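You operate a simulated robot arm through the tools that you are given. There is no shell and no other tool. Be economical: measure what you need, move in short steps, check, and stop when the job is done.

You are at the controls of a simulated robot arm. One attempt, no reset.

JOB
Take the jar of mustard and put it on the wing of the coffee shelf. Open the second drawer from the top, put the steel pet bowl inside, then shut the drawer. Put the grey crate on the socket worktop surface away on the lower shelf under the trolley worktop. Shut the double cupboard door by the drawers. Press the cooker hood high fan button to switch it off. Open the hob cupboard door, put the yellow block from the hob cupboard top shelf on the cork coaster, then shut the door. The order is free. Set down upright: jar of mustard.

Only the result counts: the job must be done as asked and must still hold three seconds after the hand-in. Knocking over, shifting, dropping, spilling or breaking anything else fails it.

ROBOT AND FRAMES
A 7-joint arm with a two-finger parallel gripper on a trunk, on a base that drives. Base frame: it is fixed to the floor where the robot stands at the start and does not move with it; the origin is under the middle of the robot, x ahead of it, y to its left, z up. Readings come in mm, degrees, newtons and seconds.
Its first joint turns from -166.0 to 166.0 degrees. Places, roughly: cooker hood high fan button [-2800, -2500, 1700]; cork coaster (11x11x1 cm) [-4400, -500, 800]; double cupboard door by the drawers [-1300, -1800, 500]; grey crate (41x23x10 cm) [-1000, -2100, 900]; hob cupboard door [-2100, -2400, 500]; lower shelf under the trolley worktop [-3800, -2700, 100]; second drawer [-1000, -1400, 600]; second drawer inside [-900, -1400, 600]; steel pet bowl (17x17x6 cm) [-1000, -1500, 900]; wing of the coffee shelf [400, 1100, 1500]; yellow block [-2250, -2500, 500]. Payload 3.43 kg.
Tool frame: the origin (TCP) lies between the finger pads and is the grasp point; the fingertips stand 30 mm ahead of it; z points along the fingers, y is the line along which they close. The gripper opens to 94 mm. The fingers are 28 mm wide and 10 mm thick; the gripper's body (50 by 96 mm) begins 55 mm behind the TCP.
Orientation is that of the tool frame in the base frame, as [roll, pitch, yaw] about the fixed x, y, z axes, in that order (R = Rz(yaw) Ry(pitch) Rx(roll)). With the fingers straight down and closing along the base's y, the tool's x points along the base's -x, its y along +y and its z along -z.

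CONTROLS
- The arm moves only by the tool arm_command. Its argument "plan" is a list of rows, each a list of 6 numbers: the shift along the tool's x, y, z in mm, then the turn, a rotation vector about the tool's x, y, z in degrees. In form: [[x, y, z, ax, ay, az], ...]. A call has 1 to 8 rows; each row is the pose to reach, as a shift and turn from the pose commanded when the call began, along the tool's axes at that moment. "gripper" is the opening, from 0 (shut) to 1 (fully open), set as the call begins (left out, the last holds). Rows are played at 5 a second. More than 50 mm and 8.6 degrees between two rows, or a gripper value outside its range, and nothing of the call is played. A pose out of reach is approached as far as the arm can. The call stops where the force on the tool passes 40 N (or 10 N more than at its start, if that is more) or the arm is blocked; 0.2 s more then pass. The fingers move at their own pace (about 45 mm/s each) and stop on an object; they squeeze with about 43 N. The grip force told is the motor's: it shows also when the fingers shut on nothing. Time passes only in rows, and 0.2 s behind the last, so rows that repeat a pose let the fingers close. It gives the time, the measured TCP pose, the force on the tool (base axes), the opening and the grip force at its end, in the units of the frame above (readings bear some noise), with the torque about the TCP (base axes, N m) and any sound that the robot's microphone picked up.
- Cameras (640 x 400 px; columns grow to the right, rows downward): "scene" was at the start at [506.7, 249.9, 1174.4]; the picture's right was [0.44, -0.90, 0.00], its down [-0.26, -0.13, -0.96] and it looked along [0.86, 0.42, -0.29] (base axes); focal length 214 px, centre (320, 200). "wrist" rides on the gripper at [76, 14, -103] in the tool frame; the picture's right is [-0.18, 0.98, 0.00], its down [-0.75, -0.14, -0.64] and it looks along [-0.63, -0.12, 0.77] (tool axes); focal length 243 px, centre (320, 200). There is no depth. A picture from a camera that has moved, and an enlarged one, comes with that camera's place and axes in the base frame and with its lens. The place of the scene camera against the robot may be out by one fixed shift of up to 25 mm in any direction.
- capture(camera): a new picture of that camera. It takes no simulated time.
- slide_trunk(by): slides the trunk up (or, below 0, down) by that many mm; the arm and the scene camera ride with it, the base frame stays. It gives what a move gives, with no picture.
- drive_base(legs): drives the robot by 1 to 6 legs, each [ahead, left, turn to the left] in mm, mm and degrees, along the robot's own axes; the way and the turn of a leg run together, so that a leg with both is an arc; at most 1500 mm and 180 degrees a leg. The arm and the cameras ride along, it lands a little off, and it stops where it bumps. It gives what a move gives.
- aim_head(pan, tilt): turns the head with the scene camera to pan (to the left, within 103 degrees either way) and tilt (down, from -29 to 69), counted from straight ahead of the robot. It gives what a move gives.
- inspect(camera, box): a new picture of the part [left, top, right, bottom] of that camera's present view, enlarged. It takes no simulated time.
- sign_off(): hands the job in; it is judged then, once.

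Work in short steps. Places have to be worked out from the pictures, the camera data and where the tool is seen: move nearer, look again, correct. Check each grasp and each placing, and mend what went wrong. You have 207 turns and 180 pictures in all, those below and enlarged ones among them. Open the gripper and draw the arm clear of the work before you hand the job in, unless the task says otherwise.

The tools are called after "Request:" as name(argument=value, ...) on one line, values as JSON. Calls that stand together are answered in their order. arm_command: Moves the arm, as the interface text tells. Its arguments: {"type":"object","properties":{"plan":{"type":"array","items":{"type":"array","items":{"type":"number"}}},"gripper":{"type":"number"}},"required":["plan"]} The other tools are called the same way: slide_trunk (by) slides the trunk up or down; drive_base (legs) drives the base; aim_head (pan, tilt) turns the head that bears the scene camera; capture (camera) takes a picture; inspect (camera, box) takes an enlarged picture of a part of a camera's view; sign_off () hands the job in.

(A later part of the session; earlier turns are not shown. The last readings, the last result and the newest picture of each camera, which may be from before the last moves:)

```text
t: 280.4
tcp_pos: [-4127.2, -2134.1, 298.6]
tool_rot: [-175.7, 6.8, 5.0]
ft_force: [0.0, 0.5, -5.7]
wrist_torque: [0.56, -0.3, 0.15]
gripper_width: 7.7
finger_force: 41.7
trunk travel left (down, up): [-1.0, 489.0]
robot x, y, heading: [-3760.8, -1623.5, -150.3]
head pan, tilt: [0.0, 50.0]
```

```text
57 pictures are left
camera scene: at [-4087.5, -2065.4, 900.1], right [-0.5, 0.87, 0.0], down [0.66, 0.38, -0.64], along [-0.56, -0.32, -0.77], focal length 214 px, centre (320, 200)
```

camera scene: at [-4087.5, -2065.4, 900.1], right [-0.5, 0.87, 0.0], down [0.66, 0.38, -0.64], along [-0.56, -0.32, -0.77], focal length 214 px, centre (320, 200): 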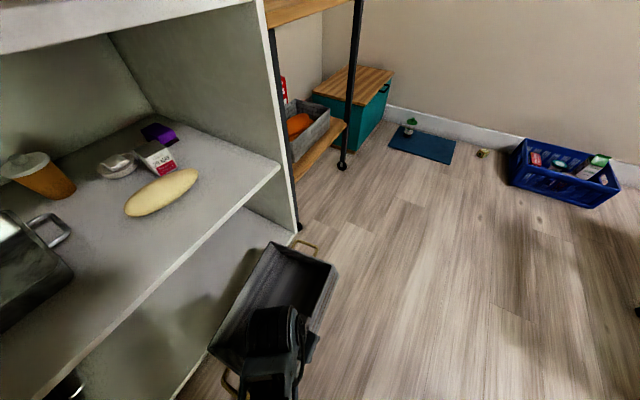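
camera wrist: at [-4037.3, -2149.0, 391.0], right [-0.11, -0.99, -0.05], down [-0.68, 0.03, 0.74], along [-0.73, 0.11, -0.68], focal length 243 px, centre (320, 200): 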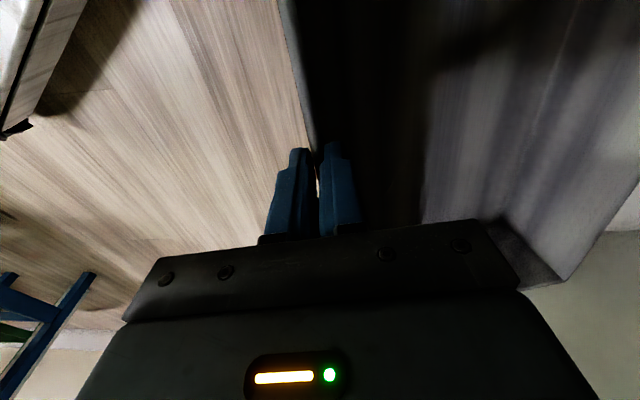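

The crate droops slightly but is clear of the uprights. I drive in 170 mm at this height.

Request:
drive_base(legs=[[85, 147, 0]])

Request:
arm_command(plan=[[0, 0, 25, 0, 0, 0], [0, 0, 50, 0, 0, 0], [0, 0, 75, 0, 0, 0], [0, 0, 100, 0, 0, 0]])

Request:
capture(camera="scene")

```text
t: 281.9
tcp_pos: [-4126.2, -2305.7, 299.2]
tool_rot: [-175.7, 6.8, 4.9]
ft_force: [-1.0, -0.2, -5.6]
wrist_torque: [0.45, -0.02, -0.35]
gripper_width: 8.0
finger_force: 41.6
trunk travel left (down, up): [-1.0, 489.0]
robot x, y, heading: [-3762.1, -1794.3, -150.3]
head pan, tilt: [0.0, 50.0]
```

```text
t: 282.8
tcp_pos: [-4140.5, -2296.3, 211.7]
tool_rot: [-175.2, 7.0, 4.8]
ft_force: [2.3, 10.7, 18.1]
wrist_torque: [-0.25, -0.6, 0.11]
gripper_width: 12.2
finger_force: 42.8
trunk travel left (down, up): [-1.0, 489.0]
robot x, y, heading: [-3759.4, -1794.9, -150.0]
head pan, tilt: [0.0, 50.0]
stopped in row 4: the force on the tool passed its limit at 46 N (the readings are from after the stop); the commanded pose is now the measured one
```

```text
56 pictures are left
camera scene: at [-4086.5, -2236.8, 900.4], right [-0.5, 0.87, 0.0], down [0.66, 0.38, -0.64], along [-0.56, -0.32, -0.77], focal length 214 px, centre (320, 200)
```

scene: 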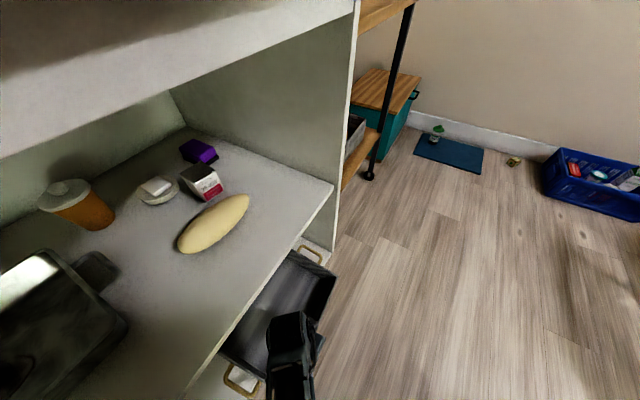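

The crate rests on the shelf but only just past its balance point. I relieve the pressure a little and slide it 60 mm further in.

Request:
arm_command(plan=[[0, 0, -6, 0, 0, 0]])

Request:
drive_base(legs=[[30, 52, 0]])

Request:
capture(camera="scene")

```text
t: 283.2
tcp_pos: [-4139.6, -2298.8, 216.1]
tool_rot: [-175.2, 7.0, 4.8]
ft_force: [-1.4, -2.2, 7.1]
wrist_torque: [-0.56, 0.0, -0.09]
gripper_width: 10.9
finger_force: 42.6
trunk travel left (down, up): [-1.0, 489.0]
robot x, y, heading: [-3763.3, -1792.6, -150.0]
head pan, tilt: [0.0, 50.0]
```

```text
t: 284.0
tcp_pos: [-4142.9, -2306.2, 219.8]
tool_rot: [-175.0, 7.3, 4.8]
ft_force: [1.1, 1.2, 12.3]
wrist_torque: [-0.52, -0.87, 0.02]
gripper_width: 11.0
finger_force: 42.9
trunk travel left (down, up): [-1.0, 489.0]
robot x, y, heading: [-3758.3, -1808.8, -150.1]
head pan, tilt: [0.0, 50.0]
stopped in leg 1: the force on the tool passed its limit at 53 N (the readings are from after the stop); the commanded pose is now the measured one
```

```text
55 pictures are left
camera scene: at [-4086.4, -2247.6, 900.2], right [-0.5, 0.87, 0.0], down [0.66, 0.38, -0.64], along [-0.56, -0.32, -0.77], focal length 214 px, centre (320, 200)
```

scene: 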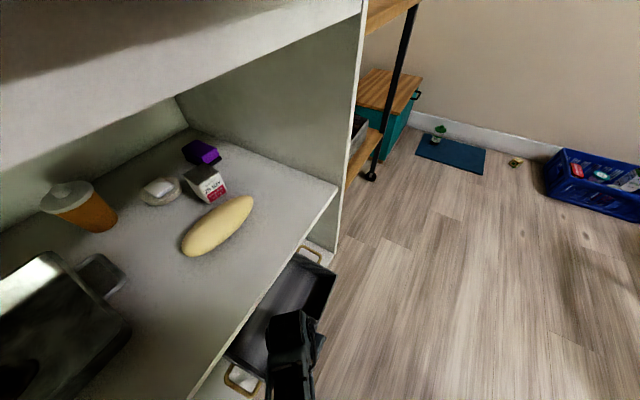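

The far edge drags; I raise 25 mm and try again.

Request:
arm_command(plan=[[0, 0, -25, 0, 0, 0]])

Request:
drive_base(legs=[[30, 52, 0]])

Request:
capture(camera="wrist")

```text
t: 284.4
tcp_pos: [-4138.7, -2308.8, 241.2]
tool_rot: [-174.9, 7.1, 4.8]
ft_force: [-0.9, -2.0, -1.5]
wrist_torque: [-0.56, 0.19, -0.02]
gripper_width: 7.3
finger_force: 41.2
trunk travel left (down, up): [-1.0, 489.0]
robot x, y, heading: [-3762.8, -1807.5, -149.8]
head pan, tilt: [0.0, 50.0]
```

```text
t: 285.5
tcp_pos: [-4142.9, -2349.0, 232.5]
tool_rot: [-173.8, 6.6, 3.8]
ft_force: [0.1, -2.0, -1.9]
wrist_torque: [-0.76, 0.38, 0.19]
gripper_width: 7.7
finger_force: 42.2
trunk travel left (down, up): [-1.0, 489.0]
robot x, y, heading: [-3760.5, -1861.8, -150.3]
head pan, tilt: [0.0, 50.0]
stopped in leg 1: the force on the tool passed its limit at 44 N (the readings are from after the stop); the commanded pose is now the measured one
```

```text
54 pictures are left
camera wrist: at [-4053.8, -2370.4, 324.9], right [-0.13, -0.99, -0.08], down [-0.68, 0.03, 0.74], along [-0.73, 0.15, -0.67], focal length 243 px, centre (320, 200)
```

wrist: 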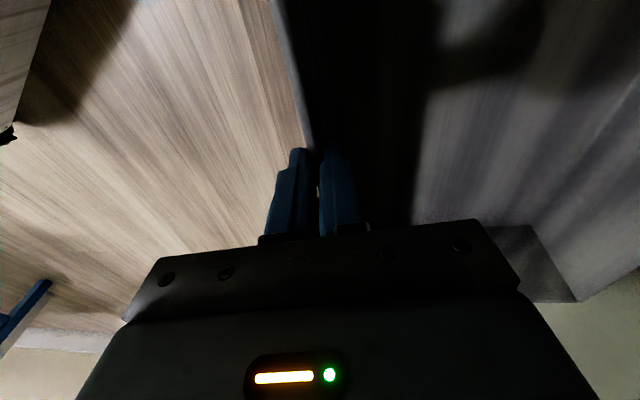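

The crate is now mostly over the shelf (balance point ~80 mm inside). I lower it flat.

Request:
arm_command(plan=[[0, 0, 12, 0, 0, 0], [0, 0, 24, 0, 0, 0], [0, 0, 36, 0, 0, 0], [0, 0, 48, 0, 0, 0]])

Request:
capture(camera="scene")

```text
t: 285.8
tcp_pos: [-4143.0, -2348.1, 232.2]
tool_rot: [-173.6, 6.8, 3.8]
ft_force: [1.7, 3.0, 14.7]
wrist_torque: [-0.57, -0.56, 0.2]
gripper_width: 8.2
finger_force: 41.9
trunk travel left (down, up): [-1.0, 489.0]
robot x, y, heading: [-3761.0, -1860.1, -150.3]
head pan, tilt: [0.0, 50.0]
stopped in row 1: the force on the tool passed its limit at 48 N (the readings are from after the stop); the commanded pose is now the measured one
```

```text
53 pictures are left
camera scene: at [-4085.1, -2300.5, 900.0], right [-0.48, 0.87, 0.0], down [0.68, 0.38, -0.63], along [-0.55, -0.31, -0.78], focal length 214 px, centre (320, 200)
```

scene: 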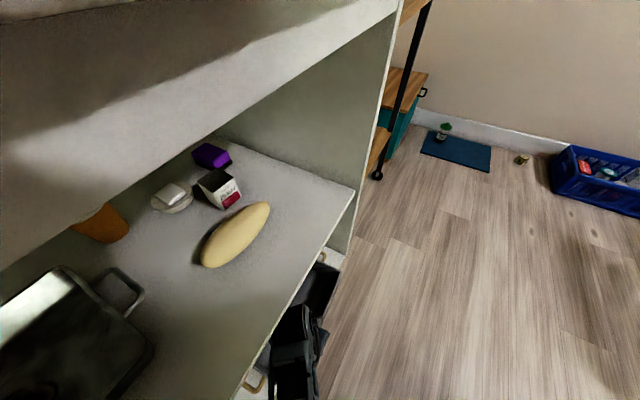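

Contact at 48 N: the crate seems seated on the shelf. I open the fingers gently and look.

Request:
arm_command(plan=[[0, 0, 0, 0, 0, 0], [0, 0, 0, 0, 0, 0], [0, 0, 0, 0, 0, 0]], gripper=0.35)

Request:
arm_command(plan=[[0, 0, -45, 0, 0, 0], [0, 0, -90, 0, 0, 0]])

Request:
capture(camera="wrist")

```text
t: 286.6
tcp_pos: [-4143.5, -2349.2, 231.2]
tool_rot: [-173.7, 6.7, 3.8]
ft_force: [0.9, -0.6, -0.2]
wrist_torque: [0.01, 0.02, -0.03]
gripper_width: 33.2
finger_force: 0.1
trunk travel left (down, up): [-1.0, 489.0]
robot x, y, heading: [-3763.0, -1861.3, -150.2]
head pan, tilt: [0.0, 50.0]
```

```text
t: 287.3
tcp_pos: [-4122.6, -2305.1, 272.4]
tool_rot: [-167.5, 0.9, 0.4]
ft_force: [-0.3, 1.1, -0.7]
wrist_torque: [0.01, 0.01, -0.02]
gripper_width: 32.8
finger_force: 0.0
trunk travel left (down, up): [-1.0, 489.0]
robot x, y, heading: [-3760.4, -1864.5, -150.4]
head pan, tilt: [0.0, 50.0]
stopped in row 2: the force on the tool passed its limit at 74 N (the readings are from after the stop); the commanded pose is now the measured one
```

```text
52 pictures are left
camera wrist: at [-4043.6, -2341.8, 369.1], right [-0.18, -0.96, -0.21], down [-0.74, -0.01, 0.67], along [-0.65, 0.28, -0.71], focal length 243 px, centre (320, 200)
```

wrist: 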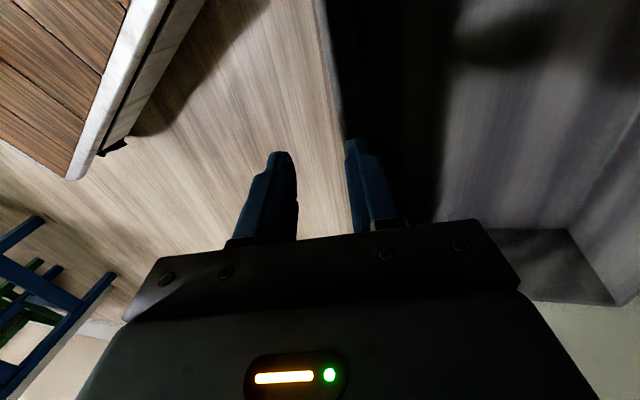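

The wrist touched the shelf above while rising. I swing the wrist outward by tilting the tool about its x-axis.

Request:
arm_command(plan=[[0, 0, 0, -8, 0, 0], [0, 0, 0, -16, 0, 0], [0, 0, 0, -24, 0, 0], [0, 0, 0, -32, 0, 0]])

Request:
capture(camera="wrist")

```text
t: 288.3
tcp_pos: [-4122.0, -2303.5, 268.5]
tool_rot: [160.3, 1.2, 0.5]
ft_force: [0.4, 0.2, 0.4]
wrist_torque: [-0.01, 0.04, -0.02]
gripper_width: 32.8
finger_force: 0.1
trunk travel left (down, up): [-1.0, 489.0]
robot x, y, heading: [-3755.2, -1860.5, -150.0]
head pan, tilt: [0.0, 50.0]
```

```text
51 pictures are left
camera wrist: at [-4044.2, -2284.1, 369.6], right [-0.17, -0.93, 0.33], down [-0.74, 0.34, 0.57], along [-0.65, -0.15, -0.75], focal length 243 px, centre (320, 200)
```

wrist: 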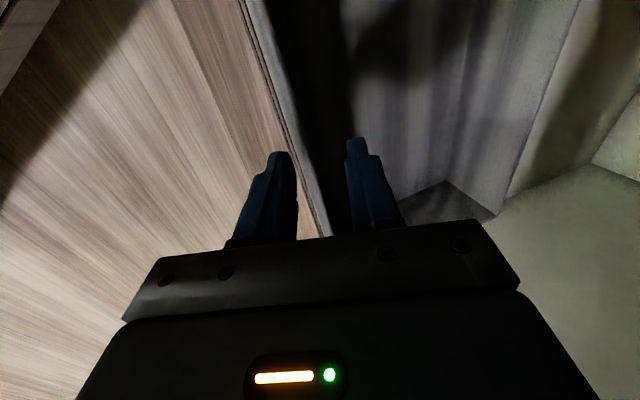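

The near rim is between the fingers at y≈−2303, i.e. the crate came back a little. I withdraw upward along the tool, close, and will push it in from the front.

Request:
arm_command(plan=[[0, 0, -40, 0, 0, 0], [0, 0, -80, 0, 0, 0]])

Request:
drive_base(legs=[[-40, -69, 0]])

Request:
arm_command(plan=[[0, -13, 38, 0, 0, 0], [0, -27, 75, 0, 0, 0], [0, -44, 122, 0, 0, 0]], gripper=0)

Request:
capture(camera="scene")

```text
t: 288.9
tcp_pos: [-4121.1, -2276.8, 345.1]
tool_rot: [160.5, 1.1, 0.6]
ft_force: [-0.7, 0.2, -0.3]
wrist_torque: [0.0, 0.0, -0.04]
gripper_width: 33.0
finger_force: 0.1
trunk travel left (down, up): [-1.0, 489.0]
robot x, y, heading: [-3759.5, -1862.5, -150.3]
head pan, tilt: [0.0, 50.0]
```

```text
t: 290.0
tcp_pos: [-4122.7, -2196.6, 344.7]
tool_rot: [160.5, 1.1, 0.5]
ft_force: [0.4, -0.2, -0.3]
wrist_torque: [-0.01, 0.0, 0.01]
gripper_width: 33.0
finger_force: 0.1
trunk travel left (down, up): [-1.0, 489.0]
robot x, y, heading: [-3765.5, -1778.2, -150.4]
head pan, tilt: [0.0, 50.0]
```

```text
t: 290.8
tcp_pos: [-4126.1, -2196.7, 212.7]
tool_rot: [160.5, 1.1, 0.5]
ft_force: [0.1, 0.4, 0.6]
wrist_torque: [0.0, -0.03, -0.01]
gripper_width: 0.2
finger_force: 32.5
trunk travel left (down, up): [-1.0, 489.0]
robot x, y, heading: [-3756.2, -1783.0, -150.1]
head pan, tilt: [0.0, 50.0]
```

```text
50 pictures are left
camera scene: at [-4085.7, -2220.3, 900.3], right [-0.5, 0.87, 0.0], down [0.67, 0.38, -0.64], along [-0.56, -0.32, -0.77], focal length 214 px, centre (320, 200)
```

scene: 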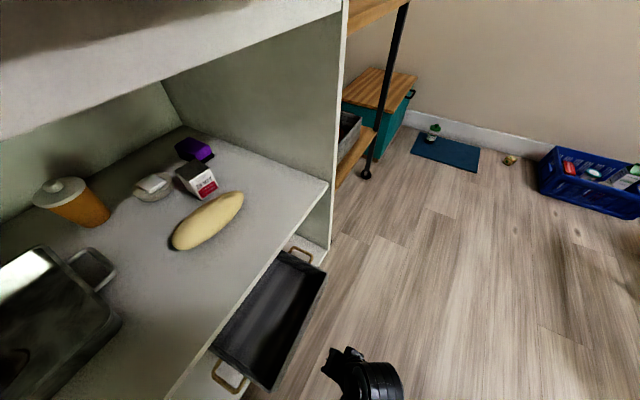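

The crate sits flat, overhanging ~70 mm. I push it in by driving 185 mm toward the shelf.

Request:
drive_base(legs=[[107, 151, 0]])

Request:
capture(camera="scene")

```text
t: 292.3
tcp_pos: [-4149.5, -2283.4, 214.9]
tool_rot: [160.4, 1.1, -1.3]
ft_force: [0.2, 0.2, 0.0]
wrist_torque: [0.02, 0.01, 0.0]
gripper_width: 0.0
finger_force: 33.3
trunk travel left (down, up): [-1.0, 489.0]
robot x, y, heading: [-3771.0, -1882.0, -151.9]
head pan, tilt: [0.0, 50.0]
stopped in leg 1: the robot was blocked; the commanded pose is now the measured one
```

```text
49 pictures are left
camera scene: at [-4109.1, -2300.1, 897.5], right [-0.38, 0.92, 0.0], down [0.74, 0.3, -0.61], along [-0.56, -0.23, -0.8], focal length 214 px, centre (320, 200)
```

scene: 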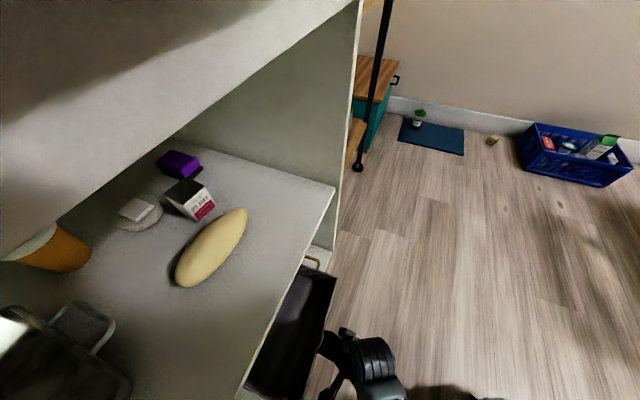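

The head bumped the worktop. I turn it away and push with the arm instead.

Request:
aim_head(pan=-100, tilt=40)

Request:
arm_command(plan=[[0, 27, 10, 0, 0, 0], [0, 54, 19, 0, 0, 0], [0, 81, 29, 0, 0, 0], [0, 108, 38, 0, 0, 0]])

Request:
capture(camera="wrist")

```text
t: 294.1
tcp_pos: [-4149.5, -2288.2, 212.9]
tool_rot: [160.6, 1.2, -1.2]
ft_force: [-0.5, -0.2, 0.4]
wrist_torque: [0.02, 0.02, -0.03]
gripper_width: 0.0
finger_force: 32.9
trunk travel left (down, up): [-1.0, 489.0]
robot x, y, heading: [-3769.1, -1880.7, -151.7]
head pan, tilt: [-100.0, 40.0]
```

```text
t: 295.1
tcp_pos: [-4151.9, -2401.7, 217.3]
tool_rot: [160.6, 1.1, -1.1]
ft_force: [-2.5, 2.3, 1.3]
wrist_torque: [0.04, 0.07, -0.05]
gripper_width: 0.2
finger_force: 33.3
trunk travel left (down, up): [-1.0, 489.0]
robot x, y, heading: [-3767.5, -1878.2, -151.8]
head pan, tilt: [-100.0, 40.0]
```

```text
48 pictures are left
camera wrist: at [-4072.0, -2384.6, 317.8], right [-0.2, -0.92, 0.33], down [-0.74, 0.36, 0.57], along [-0.65, -0.13, -0.75], focal length 243 px, centre (320, 200)
```

wrist: 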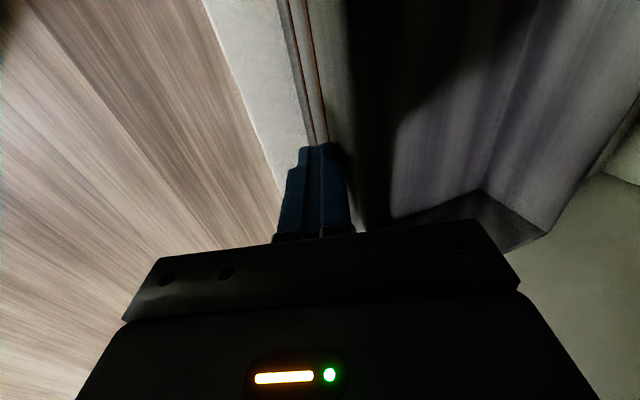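

The crate now stands fully on the lower shelf. I retract the arm, raise the trunk and back away.

Request:
arm_command(plan=[[0, -40, -14, 0, 0, 0], [0, -80, -28, 0, 0, 0], [0, -120, -42, 0, 0, 0]])

Request:
drive_base(legs=[[-70, -123, 0]])

Request:
slide_trunk(by=400)

Request:
arm_command(plan=[[0, 0, -25, 0, 0, -8], [0, 0, -50, 0, 0, -16], [0, 0, -75, 0, 0, -24], [0, 0, -100, 0, 0, -32], [0, 0, -125, 0, 0, -40], [0, 0, -150, 0, 0, -48], [0, 0, -175, 0, 0, -56], [0, 0, -200, 0, 0, -64]])

```text
t: 295.9
tcp_pos: [-4148.6, -2274.9, 212.9]
tool_rot: [160.5, 1.0, -1.2]
ft_force: [-0.4, -0.4, -0.6]
wrist_torque: [-0.02, 0.0, -0.01]
gripper_width: 0.0
finger_force: 32.9
trunk travel left (down, up): [-1.0, 489.0]
robot x, y, heading: [-3768.9, -1885.0, -151.6]
head pan, tilt: [-100.0, 40.0]
```

```text
t: 297.2
tcp_pos: [-4140.1, -2133.3, 214.2]
tool_rot: [160.6, 1.1, -1.1]
ft_force: [-0.2, -0.4, -1.2]
wrist_torque: [0.02, -0.02, -0.04]
gripper_width: 0.0
finger_force: 33.1
trunk travel left (down, up): [-1.0, 489.0]
robot x, y, heading: [-3768.2, -1740.6, -152.0]
head pan, tilt: [-100.0, 40.0]
```

```text
t: 301.0
tcp_pos: [-4142.4, -2133.6, 613.8]
tool_rot: [160.6, 1.0, -1.2]
ft_force: [-0.4, 0.0, 0.1]
wrist_torque: [0.0, 0.05, -0.01]
gripper_width: 0.0
finger_force: 33.2
trunk travel left (down, up): [-401.0, 89.0]
robot x, y, heading: [-3764.2, -1738.9, -152.0]
head pan, tilt: [-100.0, 40.0]
```

```text
t: 302.8
tcp_pos: [-4136.7, -2065.8, 802.3]
tool_rot: [172.3, 17.9, 61.8]
ft_force: [0.3, -0.3, -0.3]
wrist_torque: [0.02, -0.01, 0.0]
gripper_width: 0.1
finger_force: 33.3
trunk travel left (down, up): [-401.0, 89.0]
robot x, y, heading: [-3763.9, -1739.4, -152.0]
head pan, tilt: [-100.0, 40.0]
```

I drive east to the hob cupboard area (about [−2165, −1580]).

Request:
drive_base(legs=[[-743, 304, 0], [-743, 304, 0]])

Request:
arm_command(plan=[[0, 0, 0, 0, 0, -8.5], [0, 0, 0, 0, 0, -17], [0, 0, 0, 0, 0, -26]])

Request:
aim_head(pan=45, tilt=15)

Request:
capture(camera="scene")

```text
t: 311.1
tcp_pos: [-2520.0, -1879.0, 802.4]
tool_rot: [172.3, 18.0, 61.3]
ft_force: [-0.5, 0.6, 0.2]
wrist_torque: [0.0, -0.01, -0.01]
gripper_width: 0.2
finger_force: 33.0
trunk travel left (down, up): [-401.0, 89.0]
robot x, y, heading: [-2149.2, -1558.2, -152.3]
head pan, tilt: [-100.0, 40.0]
```

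```text
refused: row 3 steps farther than a row can; nothing moved
```

```text
t: 313.4
tcp_pos: [-2520.9, -1880.8, 801.9]
tool_rot: [172.3, 17.8, 61.4]
ft_force: [-0.3, -0.2, 0.6]
wrist_torque: [0.02, 0.03, -0.01]
gripper_width: 0.0
finger_force: 33.2
trunk travel left (down, up): [-401.0, 89.0]
robot x, y, heading: [-2145.4, -1556.1, -152.3]
head pan, tilt: [45.0, 15.0]
```

```text
47 pictures are left
camera scene: at [-2446.3, -2038.6, 1354.0], right [-0.95, 0.3, 0.0], down [0.08, 0.25, -0.97], along [-0.29, -0.92, -0.26], focal length 214 px, centre (320, 200)
```

scene: 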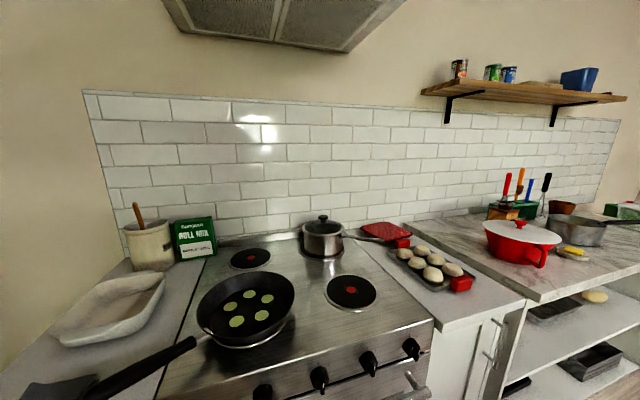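

The hob and hood are here. I look up at the hood.

Request:
aim_head(pan=40, tilt=-25)

Request:
capture(camera="scene")

```text
t: 314.5
tcp_pos: [-2521.0, -1880.8, 803.3]
tool_rot: [172.1, 17.9, 61.3]
ft_force: [-0.2, 0.1, -0.1]
wrist_torque: [-0.02, -0.01, -0.01]
gripper_width: 0.1
finger_force: 32.8
trunk travel left (down, up): [-401.0, 89.0]
robot x, y, heading: [-2144.8, -1553.4, -152.3]
head pan, tilt: [40.0, -25.0]
```

```text
46 pictures are left
camera scene: at [-2445.5, -2015.2, 1413.7], right [-0.93, 0.38, 0.0], down [-0.16, -0.39, -0.91], along [-0.34, -0.84, 0.42], focal length 214 px, centre (320, 200)
```

scene: 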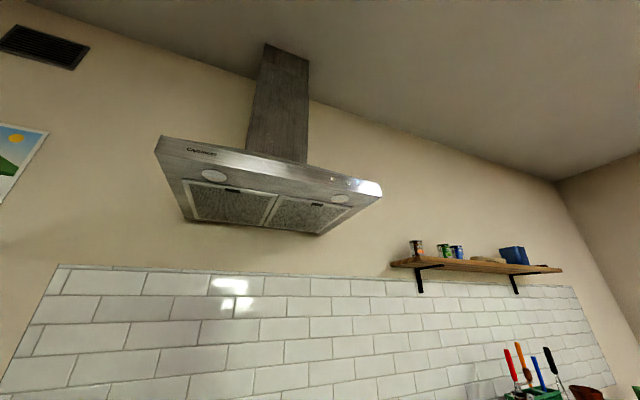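

The hood's buttons are on its front lip at the right end; I enlarge that part.

Request:
inspect(camera="scene", box=[290, 150, 400, 220])

```text
5.71 times, centred on (345, 185) of scene
camera zoom: at [-2445.5, -2015.2, 1413.7], right [-0.93, 0.38, 0.0], down [-0.16, -0.39, -0.91], along [-0.34, -0.84, 0.42], focal length 1226 px, centre (177, 286)
```

zoom: 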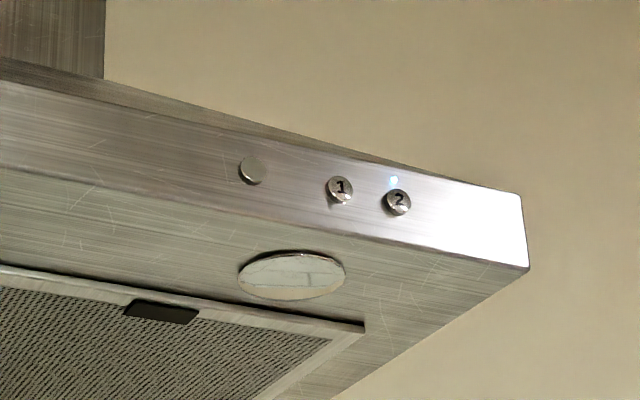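

Button "2" (lit) is the high fan. I prepare the tool: finish the roll and shift it robot-left, away from the head.

Request:
arm_command(plan=[[0, 0, 0, 0, 0, -8.5], [0, 0, 0, 0, 0, -17], [0, 0, 0, 0, 0, -25.5]])

Request:
arm_command(plan=[[0, 0, -10, 0, 0, 0]])

```text
t: 315.3
tcp_pos: [-2521.1, -1879.6, 801.5]
tool_rot: [-179.0, 19.6, 88.3]
ft_force: [-0.4, -0.6, 0.3]
wrist_torque: [0.0, 0.03, 0.01]
gripper_width: 0.4
finger_force: 33.0
trunk travel left (down, up): [-401.0, 89.0]
robot x, y, heading: [-2143.4, -1554.5, -152.1]
head pan, tilt: [40.0, -25.0]
```

```text
t: 315.7
tcp_pos: [-2520.1, -1875.1, 811.6]
tool_rot: [-178.9, 19.4, 88.2]
ft_force: [0.8, -1.0, 0.8]
wrist_torque: [0.01, 0.01, -0.03]
gripper_width: 0.0
finger_force: 33.4
trunk travel left (down, up): [-401.0, 89.0]
robot x, y, heading: [-2140.9, -1555.5, -152.2]
head pan, tilt: [40.0, -25.0]
```

Now I move it 350 mm robot-left in front of the hob.

Request:
arm_command(plan=[[-41, 25, 15, 0, 0, 0], [-82, 49, 29, 0, 0, 0], [-123, 74, 44, 0, 0, 0], [-164, 98, 58, 0, 0, 0], [-205, 123, 73, 0, 0, 0], [-246, 147, 87, 0, 0, 0], [-287, 172, 102, 0, 0, 0]])

```text
refused: row 1 steps farther than a row can; nothing moved
```

Steps slightly too long; I use eight rows.

Request:
arm_command(plan=[[-36, 21, 13, 0, 0, 0], [-72, 43, 26, 0, 0, 0], [-108, 64, 38, 0, 0, 0], [-144, 86, 51, 0, 0, 0], [-179, 107, 64, 0, 0, 0], [-215, 129, 77, 0, 0, 0], [-251, 150, 89, 0, 0, 0], [-287, 172, 102, 0, 0, 0]])

Request:
arm_command(plan=[[-8, 0, -24, 0, -8, 0], [-16, 0, -48, 0, -16, 0], [-25, 0, -71, 0, -24, 0], [-33, 0, -95, 0, -32, 0], [-41, 0, -118, 0, -40, 0], [-50, 0, -142, 0, -48, 0]])

```text
t: 317.5
tcp_pos: [-2356.7, -2189.8, 807.7]
tool_rot: [-179.0, 19.3, 88.1]
ft_force: [0.0, -0.1, 0.7]
wrist_torque: [0.02, 0.0, 0.02]
gripper_width: 0.0
finger_force: 33.0
trunk travel left (down, up): [-401.0, 89.0]
robot x, y, heading: [-2147.6, -1559.6, -152.2]
head pan, tilt: [40.0, -25.0]
```

```text
t: 318.9
tcp_pos: [-2358.1, -2187.2, 959.4]
tool_rot: [-177.5, 67.4, 90.1]
ft_force: [-0.2, -0.7, 0.8]
wrist_torque: [0.0, 0.01, 0.03]
gripper_width: 0.0
finger_force: 32.9
trunk travel left (down, up): [-401.0, 89.0]
robot x, y, heading: [-2142.3, -1558.0, -152.5]
head pan, tilt: [40.0, -25.0]
```

The tool now points at the hob 23° down. For the hood I raise the trunk and arm while tipping the tool upward.

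Request:
slide_trunk(by=89)

Request:
arm_command(plan=[[-41, 0, -17, 0, -5, 0], [-83, 0, -35, 0, -10, 0], [-124, 0, -52, 0, -15, 0], [-166, 0, -69, 0, -20, 0], [-207, 0, -86, 0, -25, 0], [-249, 0, -104, 0, -30, 0], [-290, 0, -121, 0, -35, 0], [-332, 0, -138, 0, -40, 0]])

Request:
drive_base(legs=[[370, -195, 0]])

Request:
capture(camera="wrist")

```text
t: 320.1
tcp_pos: [-2358.9, -2188.0, 1048.2]
tool_rot: [-177.6, 67.3, 90.1]
ft_force: [0.3, -0.1, -0.5]
wrist_torque: [-0.01, -0.03, 0.0]
gripper_width: 0.0
finger_force: 33.2
trunk travel left (down, up): [-490.0, 0.0]
robot x, y, heading: [-2144.5, -1556.8, -152.4]
head pan, tilt: [40.0, -25.0]
```

```text
t: 321.9
tcp_pos: [-2346.5, -2196.5, 1395.1]
tool_rot: [-5.1, 74.2, -96.9]
ft_force: [0.7, 1.0, 0.5]
wrist_torque: [0.02, 0.02, 0.01]
gripper_width: 0.0
finger_force: 32.6
trunk travel left (down, up): [-490.0, 0.0]
robot x, y, heading: [-2143.6, -1559.7, -152.0]
head pan, tilt: [40.0, -25.0]
```

```text
t: 324.5
tcp_pos: [-2763.2, -2194.0, 1398.3]
tool_rot: [-5.4, 73.8, -97.1]
ft_force: [0.0, -0.9, 0.1]
wrist_torque: [0.0, -0.02, 0.03]
gripper_width: 0.1
finger_force: 32.9
trunk travel left (down, up): [-490.0, 0.0]
robot x, y, heading: [-2558.7, -1553.3, -152.2]
head pan, tilt: [40.0, -25.0]
```

```text
44 pictures are left
camera wrist: at [-2748.3, -2118.3, 1297.6], right [0.99, 0.02, 0.15], down [-0.1, 0.83, 0.55], along [-0.12, -0.56, 0.82], focal length 243 px, centre (320, 200)
```

wrist: 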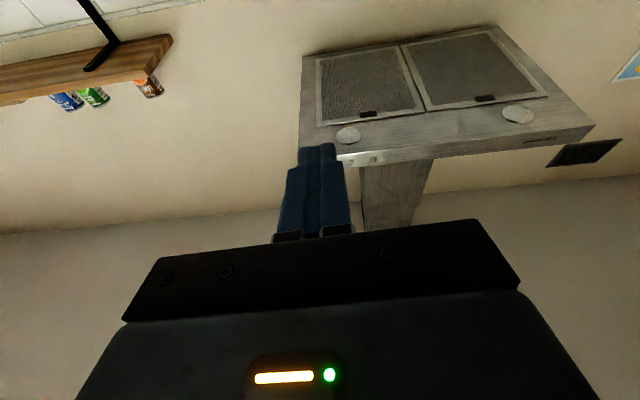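

The buttons appear just beside the fingers: by the wrist view "1" is near x −2721, so "2" is near x −2753, z≈1735, y≈−2524. I raise the arm 280 mm.

Request:
arm_command(plan=[[-38, 0, 11, 0, 0, 0], [-77, 0, 22, 0, 0, 0], [-115, 0, 33, 0, 0, 0], [-154, 0, 44, 0, 0, 0], [-192, 0, 55, 0, 0, 0], [-231, 0, 66, 0, 0, 0], [-269, 0, 77, 0, 0, 0]])

Request:
capture(camera="wrist")

```text
t: 325.9
tcp_pos: [-2771.6, -2235.8, 1516.6]
tool_rot: [-6.5, 86.2, -99.3]
ft_force: [0.9, -0.4, 0.4]
wrist_torque: [0.0, -0.01, 0.02]
gripper_width: 0.0
finger_force: 33.0
trunk travel left (down, up): [-490.0, 0.0]
robot x, y, heading: [-2562.4, -1554.8, -152.2]
head pan, tilt: [40.0, -25.0]
stopped in row 6: the arm was blocked; the commanded pose is now the measured one
```

```text
43 pictures are left
camera wrist: at [-2752.8, -2141.1, 1433.9], right [0.98, -0.04, 0.18], down [-0.1, 0.7, 0.71], along [-0.15, -0.72, 0.68], focal length 243 px, centre (320, 200)
```

wrist: 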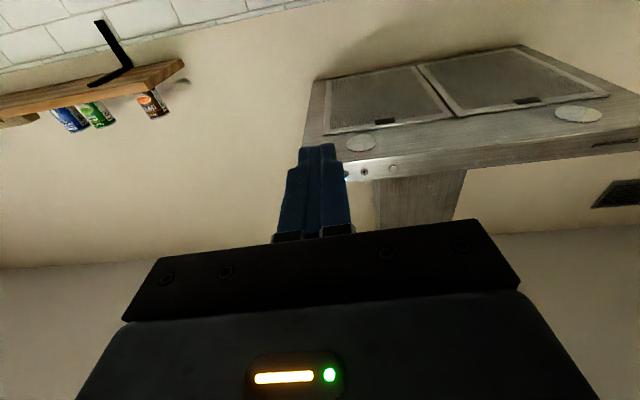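

The buttons triangulate to [−2728, −2511, 1723] for "1", so "2" is ≈[−2760, −2511, 1723]. The head is probably in the arm's way; I turn it aside and retry, tipping the tool further up.

Request:
aim_head(pan=-70, tilt=0)

Request:
arm_command(plan=[[-33, 0, 2, 0, -8, 0], [-67, 0, 4, 0, -16, 0], [-100, 0, 6, 0, -24, 0], [-133, 0, 8, 0, -24, 0], [-166, 0, 10, 0, -24, 0]])

Request:
capture(camera="wrist")

```text
t: 327.7
tcp_pos: [-2771.5, -2234.4, 1515.5]
tool_rot: [-6.1, 86.1, -98.9]
ft_force: [-0.5, 0.2, 0.1]
wrist_torque: [0.03, -0.01, -0.01]
gripper_width: 0.2
finger_force: 33.5
trunk travel left (down, up): [-490.0, 0.0]
robot x, y, heading: [-2562.3, -1552.7, -152.3]
head pan, tilt: [-70.0, 0.0]
```

```text
t: 328.9
tcp_pos: [-2776.1, -2279.9, 1561.0]
tool_rot: [0.7, 72.8, -92.4]
ft_force: [0.0, -0.3, -0.3]
wrist_torque: [-0.03, 0.0, 0.04]
gripper_width: 0.0
finger_force: 33.4
trunk travel left (down, up): [-490.0, 0.0]
robot x, y, heading: [-2562.0, -1550.9, -152.2]
head pan, tilt: [-70.0, 0.0]
stopped in row 5: the arm was blocked; the commanded pose is now the measured one
```

```text
42 pictures are left
camera wrist: at [-2756.3, -2206.1, 1458.1], right [0.98, 0.0, 0.18], down [-0.1, 0.84, 0.53], along [-0.15, -0.54, 0.83], focal length 243 px, centre (320, 200)
```

wrist: 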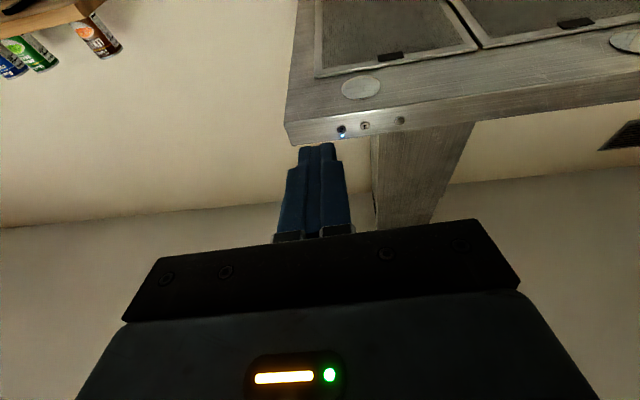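

Now I see all three: "2" (lit) at ≈[−2770, −2511, 1727]. I tip the tool up further about the wrist to gain height.

Request:
arm_command(plan=[[-24, 0, -3, 0, -8, 0], [-47, 0, -9, 0, -16, 0], [-71, 0, -16, 0, -24, 0], [-94, 0, -24, 0, -32, 0], [-115, 0, -36, 0, -40, 0]])

```text
t: 330.1
tcp_pos: [-2771.9, -2210.9, 1661.5]
tool_rot: [0.2, 32.4, -92.9]
ft_force: [-0.2, -0.5, -0.7]
wrist_torque: [-0.02, 0.04, 0.0]
gripper_width: 0.0
finger_force: 32.6
trunk travel left (down, up): [-490.0, 0.0]
robot x, y, heading: [-2560.4, -1553.1, -152.6]
head pan, tilt: [-70.0, 0.0]
```

TCP 1661, pointing 58° up. I raise 45 mm more.

Request:
arm_command(plan=[[-12, 0, 19, 0, 0, 0], [-24, 0, 38, 0, 0, 0], [-29, 0, 46, 0, 0, 0]])

```text
t: 331.1
tcp_pos: [-2775.1, -2249.3, 1649.8]
tool_rot: [0.2, 39.8, -93.0]
ft_force: [-0.2, 0.6, -0.5]
wrist_torque: [0.0, -0.01, -0.01]
gripper_width: 0.0
finger_force: 33.0
trunk travel left (down, up): [-490.0, 0.0]
robot x, y, heading: [-2559.4, -1552.0, -152.5]
head pan, tilt: [-70.0, 0.0]
stopped in row 3: the arm was blocked; the commanded pose is now the measured one
```

It drifts outward at the limit, so a larger radius may allow more height; I extend −y 90 mm and up 60 mm.

Request:
arm_command(plan=[[10, 0, 35, 0, 0, 0], [20, 0, 69, 0, 0, 0], [31, 0, 104, 0, 0, 0]])

```text
t: 331.8
tcp_pos: [-2798.3, -2374.8, 1586.4]
tool_rot: [0.0, 50.1, -94.8]
ft_force: [-0.3, -0.4, 0.4]
wrist_torque: [-0.02, -0.01, 0.02]
gripper_width: 0.5
finger_force: 32.6
trunk travel left (down, up): [-490.0, 0.0]
robot x, y, heading: [-2561.6, -1553.4, -152.1]
head pan, tilt: [-70.0, 0.0]
stopped in row 3: the arm was blocked; the commanded pose is now the measured one
```

Outward is lower; I go inward instead, with the tool tipped up more.

Request:
arm_command(plan=[[-38, 0, -17, 0, -5, 0], [-76, 0, -35, 0, -10, 0], [-114, 0, -53, 0, -15, 0], [-152, 0, -70, 0, -20, 0], [-190, 0, -88, 0, -24, 0], [-228, 0, -100, 0, -24, 0]])

```text
t: 333.2
tcp_pos: [-2774.3, -2157.9, 1683.9]
tool_rot: [-0.5, 27.6, -94.4]
ft_force: [0.2, 0.4, 0.0]
wrist_torque: [-0.01, 0.01, 0.02]
gripper_width: 0.0
finger_force: 33.2
trunk travel left (down, up): [-490.0, 0.0]
robot x, y, heading: [-2563.5, -1556.0, -152.0]
head pan, tilt: [-70.0, 0.0]
```

That works: TCP 1684. I continue a little further in and up.

Request:
arm_command(plan=[[-21, 0, 9, 0, 0, 0], [-43, 0, 17, 0, 0, 0]])

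Request:
capture(camera="wrist")

```text
t: 334.0
tcp_pos: [-2772.7, -2160.9, 1672.7]
tool_rot: [-0.7, 33.1, -94.9]
ft_force: [0.3, 0.6, -0.7]
wrist_torque: [0.0, 0.02, 0.0]
gripper_width: 0.1
finger_force: 33.5
trunk travel left (down, up): [-490.0, 0.0]
robot x, y, heading: [-2561.6, -1551.6, -152.4]
head pan, tilt: [-70.0, 0.0]
stopped in row 2: the arm was blocked; the commanded pose is now the measured one
```

```text
41 pictures are left
camera wrist: at [-2760.5, -2170.9, 1547.0], right [0.99, 0.08, 0.09], down [-0.07, 0.99, -0.12], along [-0.1, 0.12, 0.99], focal length 243 px, centre (320, 200)
```

wrist: 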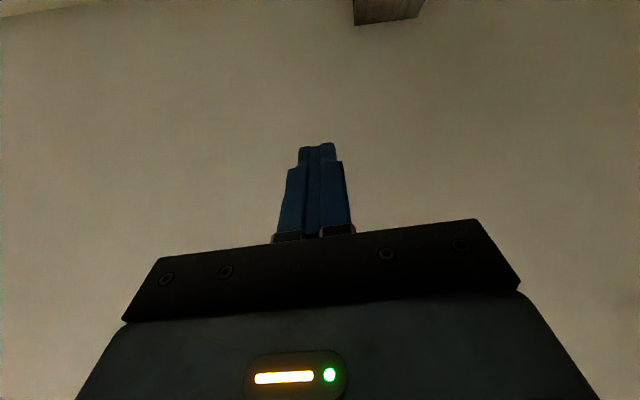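

I tip the tool to nearly vertical about the wrist, so that the fingers' edge can press the button from below-front.

Request:
arm_command(plan=[[-25, 0, -4, 0, -7.5, 0], [-50, 0, -9, 0, -15, 0], [-75, 0, -14, 0, -22.5, 0], [-85, 0, -10, 0, -27, 0]])

```text
t: 335.0
tcp_pos: [-2774.7, -2091.0, 1703.7]
tool_rot: [-0.7, 7.1, -95.6]
ft_force: [-0.2, 0.8, 0.0]
wrist_torque: [-0.02, -0.04, -0.03]
gripper_width: 0.0
finger_force: 33.3
trunk travel left (down, up): [-490.0, 0.0]
robot x, y, heading: [-2559.2, -1553.8, -152.1]
head pan, tilt: [-70.0, 0.0]
```

TCP 1704 with fingertips at 1733 — enough. I drive −y 300 mm toward the hood.

Request:
drive_base(legs=[[139, 266, 0]])

Request:
capture(camera="wrist")

```text
t: 337.1
tcp_pos: [-2764.4, -2387.8, 1702.9]
tool_rot: [-0.9, 7.2, -94.7]
ft_force: [-0.8, -0.1, 0.0]
wrist_torque: [0.0, 0.03, -0.03]
gripper_width: 0.1
finger_force: 33.3
trunk travel left (down, up): [-490.0, 0.0]
robot x, y, heading: [-2560.1, -1850.5, -152.0]
head pan, tilt: [-70.0, 0.0]
```

```text
40 pictures are left
camera wrist: at [-2757.3, -2453.3, 1592.1], right [0.99, 0.1, 0.01], down [-0.08, 0.84, -0.54], along [-0.06, 0.54, 0.84], focal length 243 px, centre (320, 200)
```

wrist: 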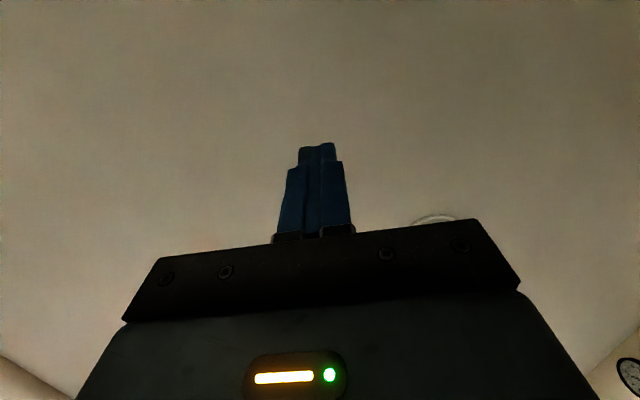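

The wrist camera no longer sees the button; I use the head camera from aside.

Request:
aim_head(pan=30, tilt=-29)

Request:
capture(camera="scene")

```text
t: 338.8
tcp_pos: [-2766.2, -2388.7, 1701.3]
tool_rot: [-1.0, 7.3, -94.7]
ft_force: [0.0, -0.2, 0.2]
wrist_torque: [0.03, 0.0, 0.03]
gripper_width: 0.0
finger_force: 33.1
trunk travel left (down, up): [-490.0, 0.0]
robot x, y, heading: [-2558.6, -1845.8, -152.0]
head pan, tilt: [30.0, -28.6]
```

```text
39 pictures are left
camera scene: at [-2866.3, -2301.4, 1507.0], right [-0.85, 0.53, 0.0], down [-0.25, -0.41, -0.88], along [-0.47, -0.74, 0.48], focal length 214 px, centre (320, 200)
```

scene: 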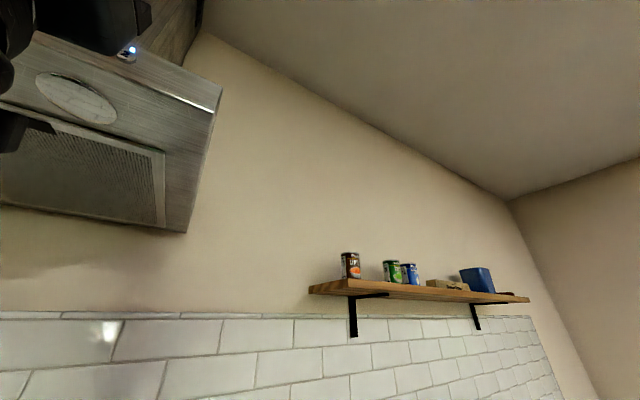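

The lit button is right next to the tool; I enlarge.

Request:
inspect(camera="scene", box=[0, 0, 200, 125])

```text
3.20 times, centred on (100, 62) of scene
camera zoom: at [-2866.3, -2301.4, 1507.0], right [-0.85, 0.53, 0.0], down [-0.25, -0.41, -0.88], along [-0.47, -0.74, 0.48], focal length 686 px, centre (1024, 640)
```

zoom: 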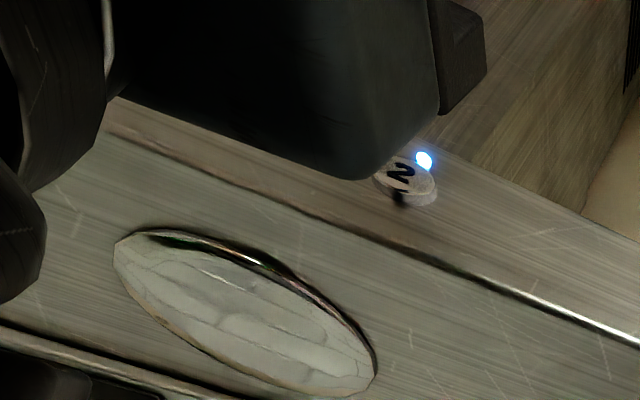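

Estimates agree on button "2" at ≈[−2770, −2505, 1727]. I turn the head aside and drive 70 mm closer.

Request:
aim_head(pan=-70, tilt=0)

Request:
drive_base(legs=[[36, 60, 0]])

Request:
arm_command(plan=[[10, 0, 3, 0, 0, 0], [20, 0, 5, 0, 0, 0], [30, 0, 7, 0, 0, 0], [40, 0, 9, 0, 0, 0]])

```text
t: 340.6
tcp_pos: [-2764.9, -2389.4, 1701.7]
tool_rot: [-1.0, 7.3, -94.6]
ft_force: [-0.2, 0.6, -0.4]
wrist_torque: [-0.01, -0.01, 0.03]
gripper_width: 0.2
finger_force: 32.9
trunk travel left (down, up): [-490.0, 0.0]
robot x, y, heading: [-2560.6, -1851.1, -152.1]
head pan, tilt: [-70.0, 0.0]
```

```text
t: 341.6
tcp_pos: [-2770.7, -2459.0, 1700.7]
tool_rot: [-1.0, 7.3, -94.8]
ft_force: [-0.1, 0.3, 0.3]
wrist_torque: [0.0, 0.0, -0.01]
gripper_width: 0.0
finger_force: 33.0
trunk travel left (down, up): [-490.0, 0.0]
robot x, y, heading: [-2561.6, -1920.1, -152.1]
head pan, tilt: [-70.0, 0.0]
```

```text
t: 342.3
tcp_pos: [-2774.5, -2475.9, 1699.4]
tool_rot: [-1.2, 6.8, -95.2]
ft_force: [0.3, 13.0, -5.0]
wrist_torque: [-0.26, 0.05, 0.09]
gripper_width: 0.0
finger_force: 33.3
trunk travel left (down, up): [-490.0, 0.0]
robot x, y, heading: [-2565.3, -1920.1, -152.3]
head pan, tilt: [-70.0, 0.0]
heard: click
stopped in row 3: the force on the tool passed its limit at 52 N (the readings are from after the stop); the commanded pose is now the measured one
```

A click was heard. I back away and check that the light is off.

Request:
arm_command(plan=[[-15, 0, -2, 0, 0, 0], [-35, 0, -4, 0, 0, 0]])

Request:
drive_base(legs=[[-164, -310, 0]])

Request:
aim_head(pan=30, tilt=-25)

Request:
inspect(camera="scene", box=[100, 60, 420, 260])

```text
t: 342.9
tcp_pos: [-2771.4, -2444.6, 1698.6]
tool_rot: [-1.2, 7.0, -95.3]
ft_force: [-0.5, -0.3, -0.5]
wrist_torque: [-0.02, 0.03, -0.03]
gripper_width: 0.0
finger_force: 33.0
trunk travel left (down, up): [-490.0, 0.0]
robot x, y, heading: [-2566.6, -1921.2, -152.2]
head pan, tilt: [-70.0, 0.0]
```

```text
t: 345.2
tcp_pos: [-2768.4, -2093.1, 1698.8]
tool_rot: [-1.2, 7.0, -95.2]
ft_force: [-0.1, -0.2, 0.1]
wrist_torque: [-0.02, -0.02, 0.0]
gripper_width: 0.0
finger_force: 32.7
trunk travel left (down, up): [-490.0, 0.0]
robot x, y, heading: [-2561.1, -1571.9, -151.9]
head pan, tilt: [-70.0, 0.0]
```

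```text
t: 346.9
tcp_pos: [-2767.4, -2091.8, 1699.2]
tool_rot: [-1.3, 7.1, -95.3]
ft_force: [-0.1, 0.4, -0.3]
wrist_torque: [0.06, 0.0, -0.01]
gripper_width: 0.0
finger_force: 33.4
trunk travel left (down, up): [-490.0, 0.0]
robot x, y, heading: [-2561.0, -1567.7, -152.2]
head pan, tilt: [30.0, -25.0]
```

```text
2.00 times, centred on (260, 160) of scene
camera zoom: at [-2869.1, -2023.3, 1502.6], right [-0.85, 0.53, 0.0], down [-0.23, -0.36, -0.91], along [-0.48, -0.77, 0.42], focal length 429 px, centre (440, 280)
```

zoom: 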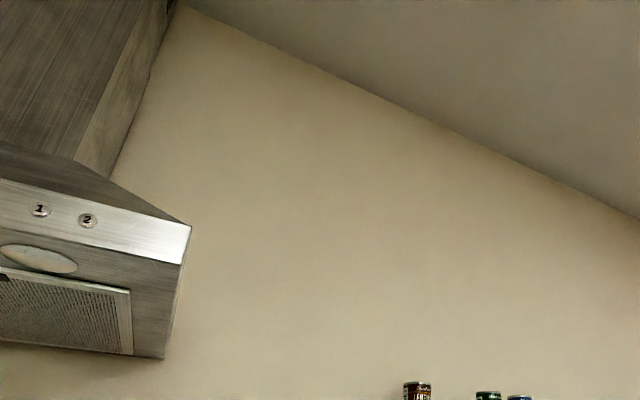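

The light is off. Now the hob cupboard: I bring the arm down again, pointing the tool forward.

Request:
arm_command(plan=[[18, 0, -34, 0, 7.5, 0], [37, 0, -68, 0, 15, 0], [56, 0, -101, 0, 22.5, 0], [74, 0, -135, 0, 30, 0], [93, 0, -169, 0, 37.5, 0], [111, 0, -202, 0, 45, 0], [130, 0, -236, 0, 53, 0]])

```text
t: 348.5
tcp_pos: [-2779.6, -2194.9, 1447.4]
tool_rot: [-2.6, 60.3, -97.2]
ft_force: [-0.1, 0.4, -0.9]
wrist_torque: [-0.02, -0.03, -0.01]
gripper_width: 0.0
finger_force: 33.0
trunk travel left (down, up): [-490.0, 0.0]
robot x, y, heading: [-2559.0, -1572.0, -152.0]
head pan, tilt: [30.0, -25.0]
```

Request:
arm_command(plan=[[42, 0, -24, 0, 6.6, 0], [84, 0, -48, 0, 13.2, 0], [126, 0, -72, 0, 19.8, 0], [168, 0, -96, 0, 26.4, 0], [210, 0, -120, 0, 33, 0], [252, 0, -144, 0, 39.6, 0], [294, 0, -168, 0, 46.2, 0], [336, 0, -192, 0, 53, 0]])

Request:
drive_base(legs=[[-283, 150, 0]])

Request:
aim_head(pan=90, tilt=45)

Request:
capture(camera="scene")

```text
t: 350.3
tcp_pos: [-2789.3, -2191.8, 1061.2]
tool_rot: [-177.0, 66.8, 87.7]
ft_force: [-0.2, -0.7, 0.5]
wrist_torque: [-0.01, -0.02, -0.01]
gripper_width: 0.0
finger_force: 33.3
trunk travel left (down, up): [-490.0, 0.0]
robot x, y, heading: [-2561.3, -1569.2, -152.5]
head pan, tilt: [30.0, -25.0]
```

```text
t: 352.5
tcp_pos: [-2467.4, -2190.6, 1061.8]
tool_rot: [-177.0, 66.9, 87.6]
ft_force: [0.9, -0.1, 0.1]
wrist_torque: [-0.02, -0.01, -0.01]
gripper_width: 0.0
finger_force: 32.9
trunk travel left (down, up): [-490.0, 0.0]
robot x, y, heading: [-2233.8, -1566.3, -152.1]
head pan, tilt: [30.0, -25.0]
```

```text
t: 353.9
tcp_pos: [-2466.7, -2190.6, 1061.6]
tool_rot: [-177.0, 67.0, 87.5]
ft_force: [-0.6, -0.5, 0.4]
wrist_torque: [0.03, 0.02, 0.0]
gripper_width: 0.0
finger_force: 33.3
trunk travel left (down, up): [-490.0, 0.0]
robot x, y, heading: [-2236.2, -1568.9, -152.2]
head pan, tilt: [90.0, 45.0]
```

```text
36 pictures are left
camera scene: at [-2470.2, -2033.3, 1396.1], right [-0.88, -0.47, 0.0], down [-0.33, 0.63, -0.71], along [0.33, -0.63, -0.71], focal length 214 px, centre (320, 200)
```

scene: 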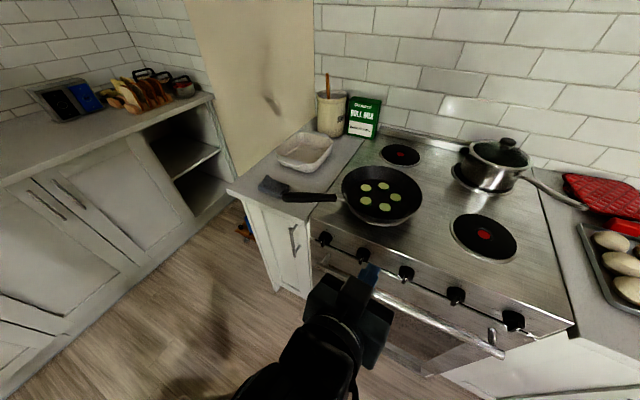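

The east cupboard's vertical handle is at about x −2197, y −2335, z 697–856. I position in front of it and lower.

Request:
drive_base(legs=[[-230, 144, 0]])

Request:
slide_trunk(by=-270)

Request:
arm_command(plan=[[0, 0, 0, 0, 0, 0], [0, 0, 0, 0, 0, 0]], gripper=0.55)

Request:
capture(camera="wrist")

```text
t: 355.8
tcp_pos: [-2198.2, -2210.4, 1061.2]
tool_rot: [-177.0, 67.1, 87.5]
ft_force: [-1.0, 0.2, 0.1]
wrist_torque: [-0.01, -0.01, 0.02]
gripper_width: 0.0
finger_force: 32.5
trunk travel left (down, up): [-490.0, 0.0]
robot x, y, heading: [-1964.7, -1588.8, -152.3]
head pan, tilt: [90.0, 45.0]
```

```text
t: 358.6
tcp_pos: [-2198.4, -2211.3, 790.3]
tool_rot: [-177.0, 67.0, 87.4]
ft_force: [0.0, 0.2, -0.2]
wrist_torque: [0.03, -0.01, 0.01]
gripper_width: 0.0
finger_force: 32.9
trunk travel left (down, up): [-220.0, 270.0]
robot x, y, heading: [-1966.9, -1590.6, -152.3]
head pan, tilt: [90.0, 45.0]
```

```text
t: 359.2
tcp_pos: [-2199.5, -2210.6, 789.9]
tool_rot: [-177.0, 67.0, 87.5]
ft_force: [-0.2, -0.5, -0.4]
wrist_torque: [-0.01, 0.02, 0.01]
gripper_width: 50.2
finger_force: 0.0
trunk travel left (down, up): [-220.0, 270.0]
robot x, y, heading: [-1966.2, -1588.4, -152.2]
head pan, tilt: [90.0, 45.0]
```

```text
35 pictures are left
camera wrist: at [-2172.9, -2089.9, 761.2], right [0.98, -0.16, 0.15], down [-0.09, 0.31, 0.95], along [-0.2, -0.94, 0.28], focal length 243 px, centre (320, 200)
```

wrist: 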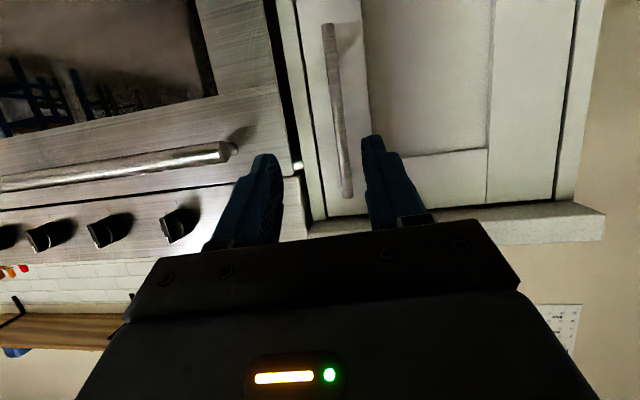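

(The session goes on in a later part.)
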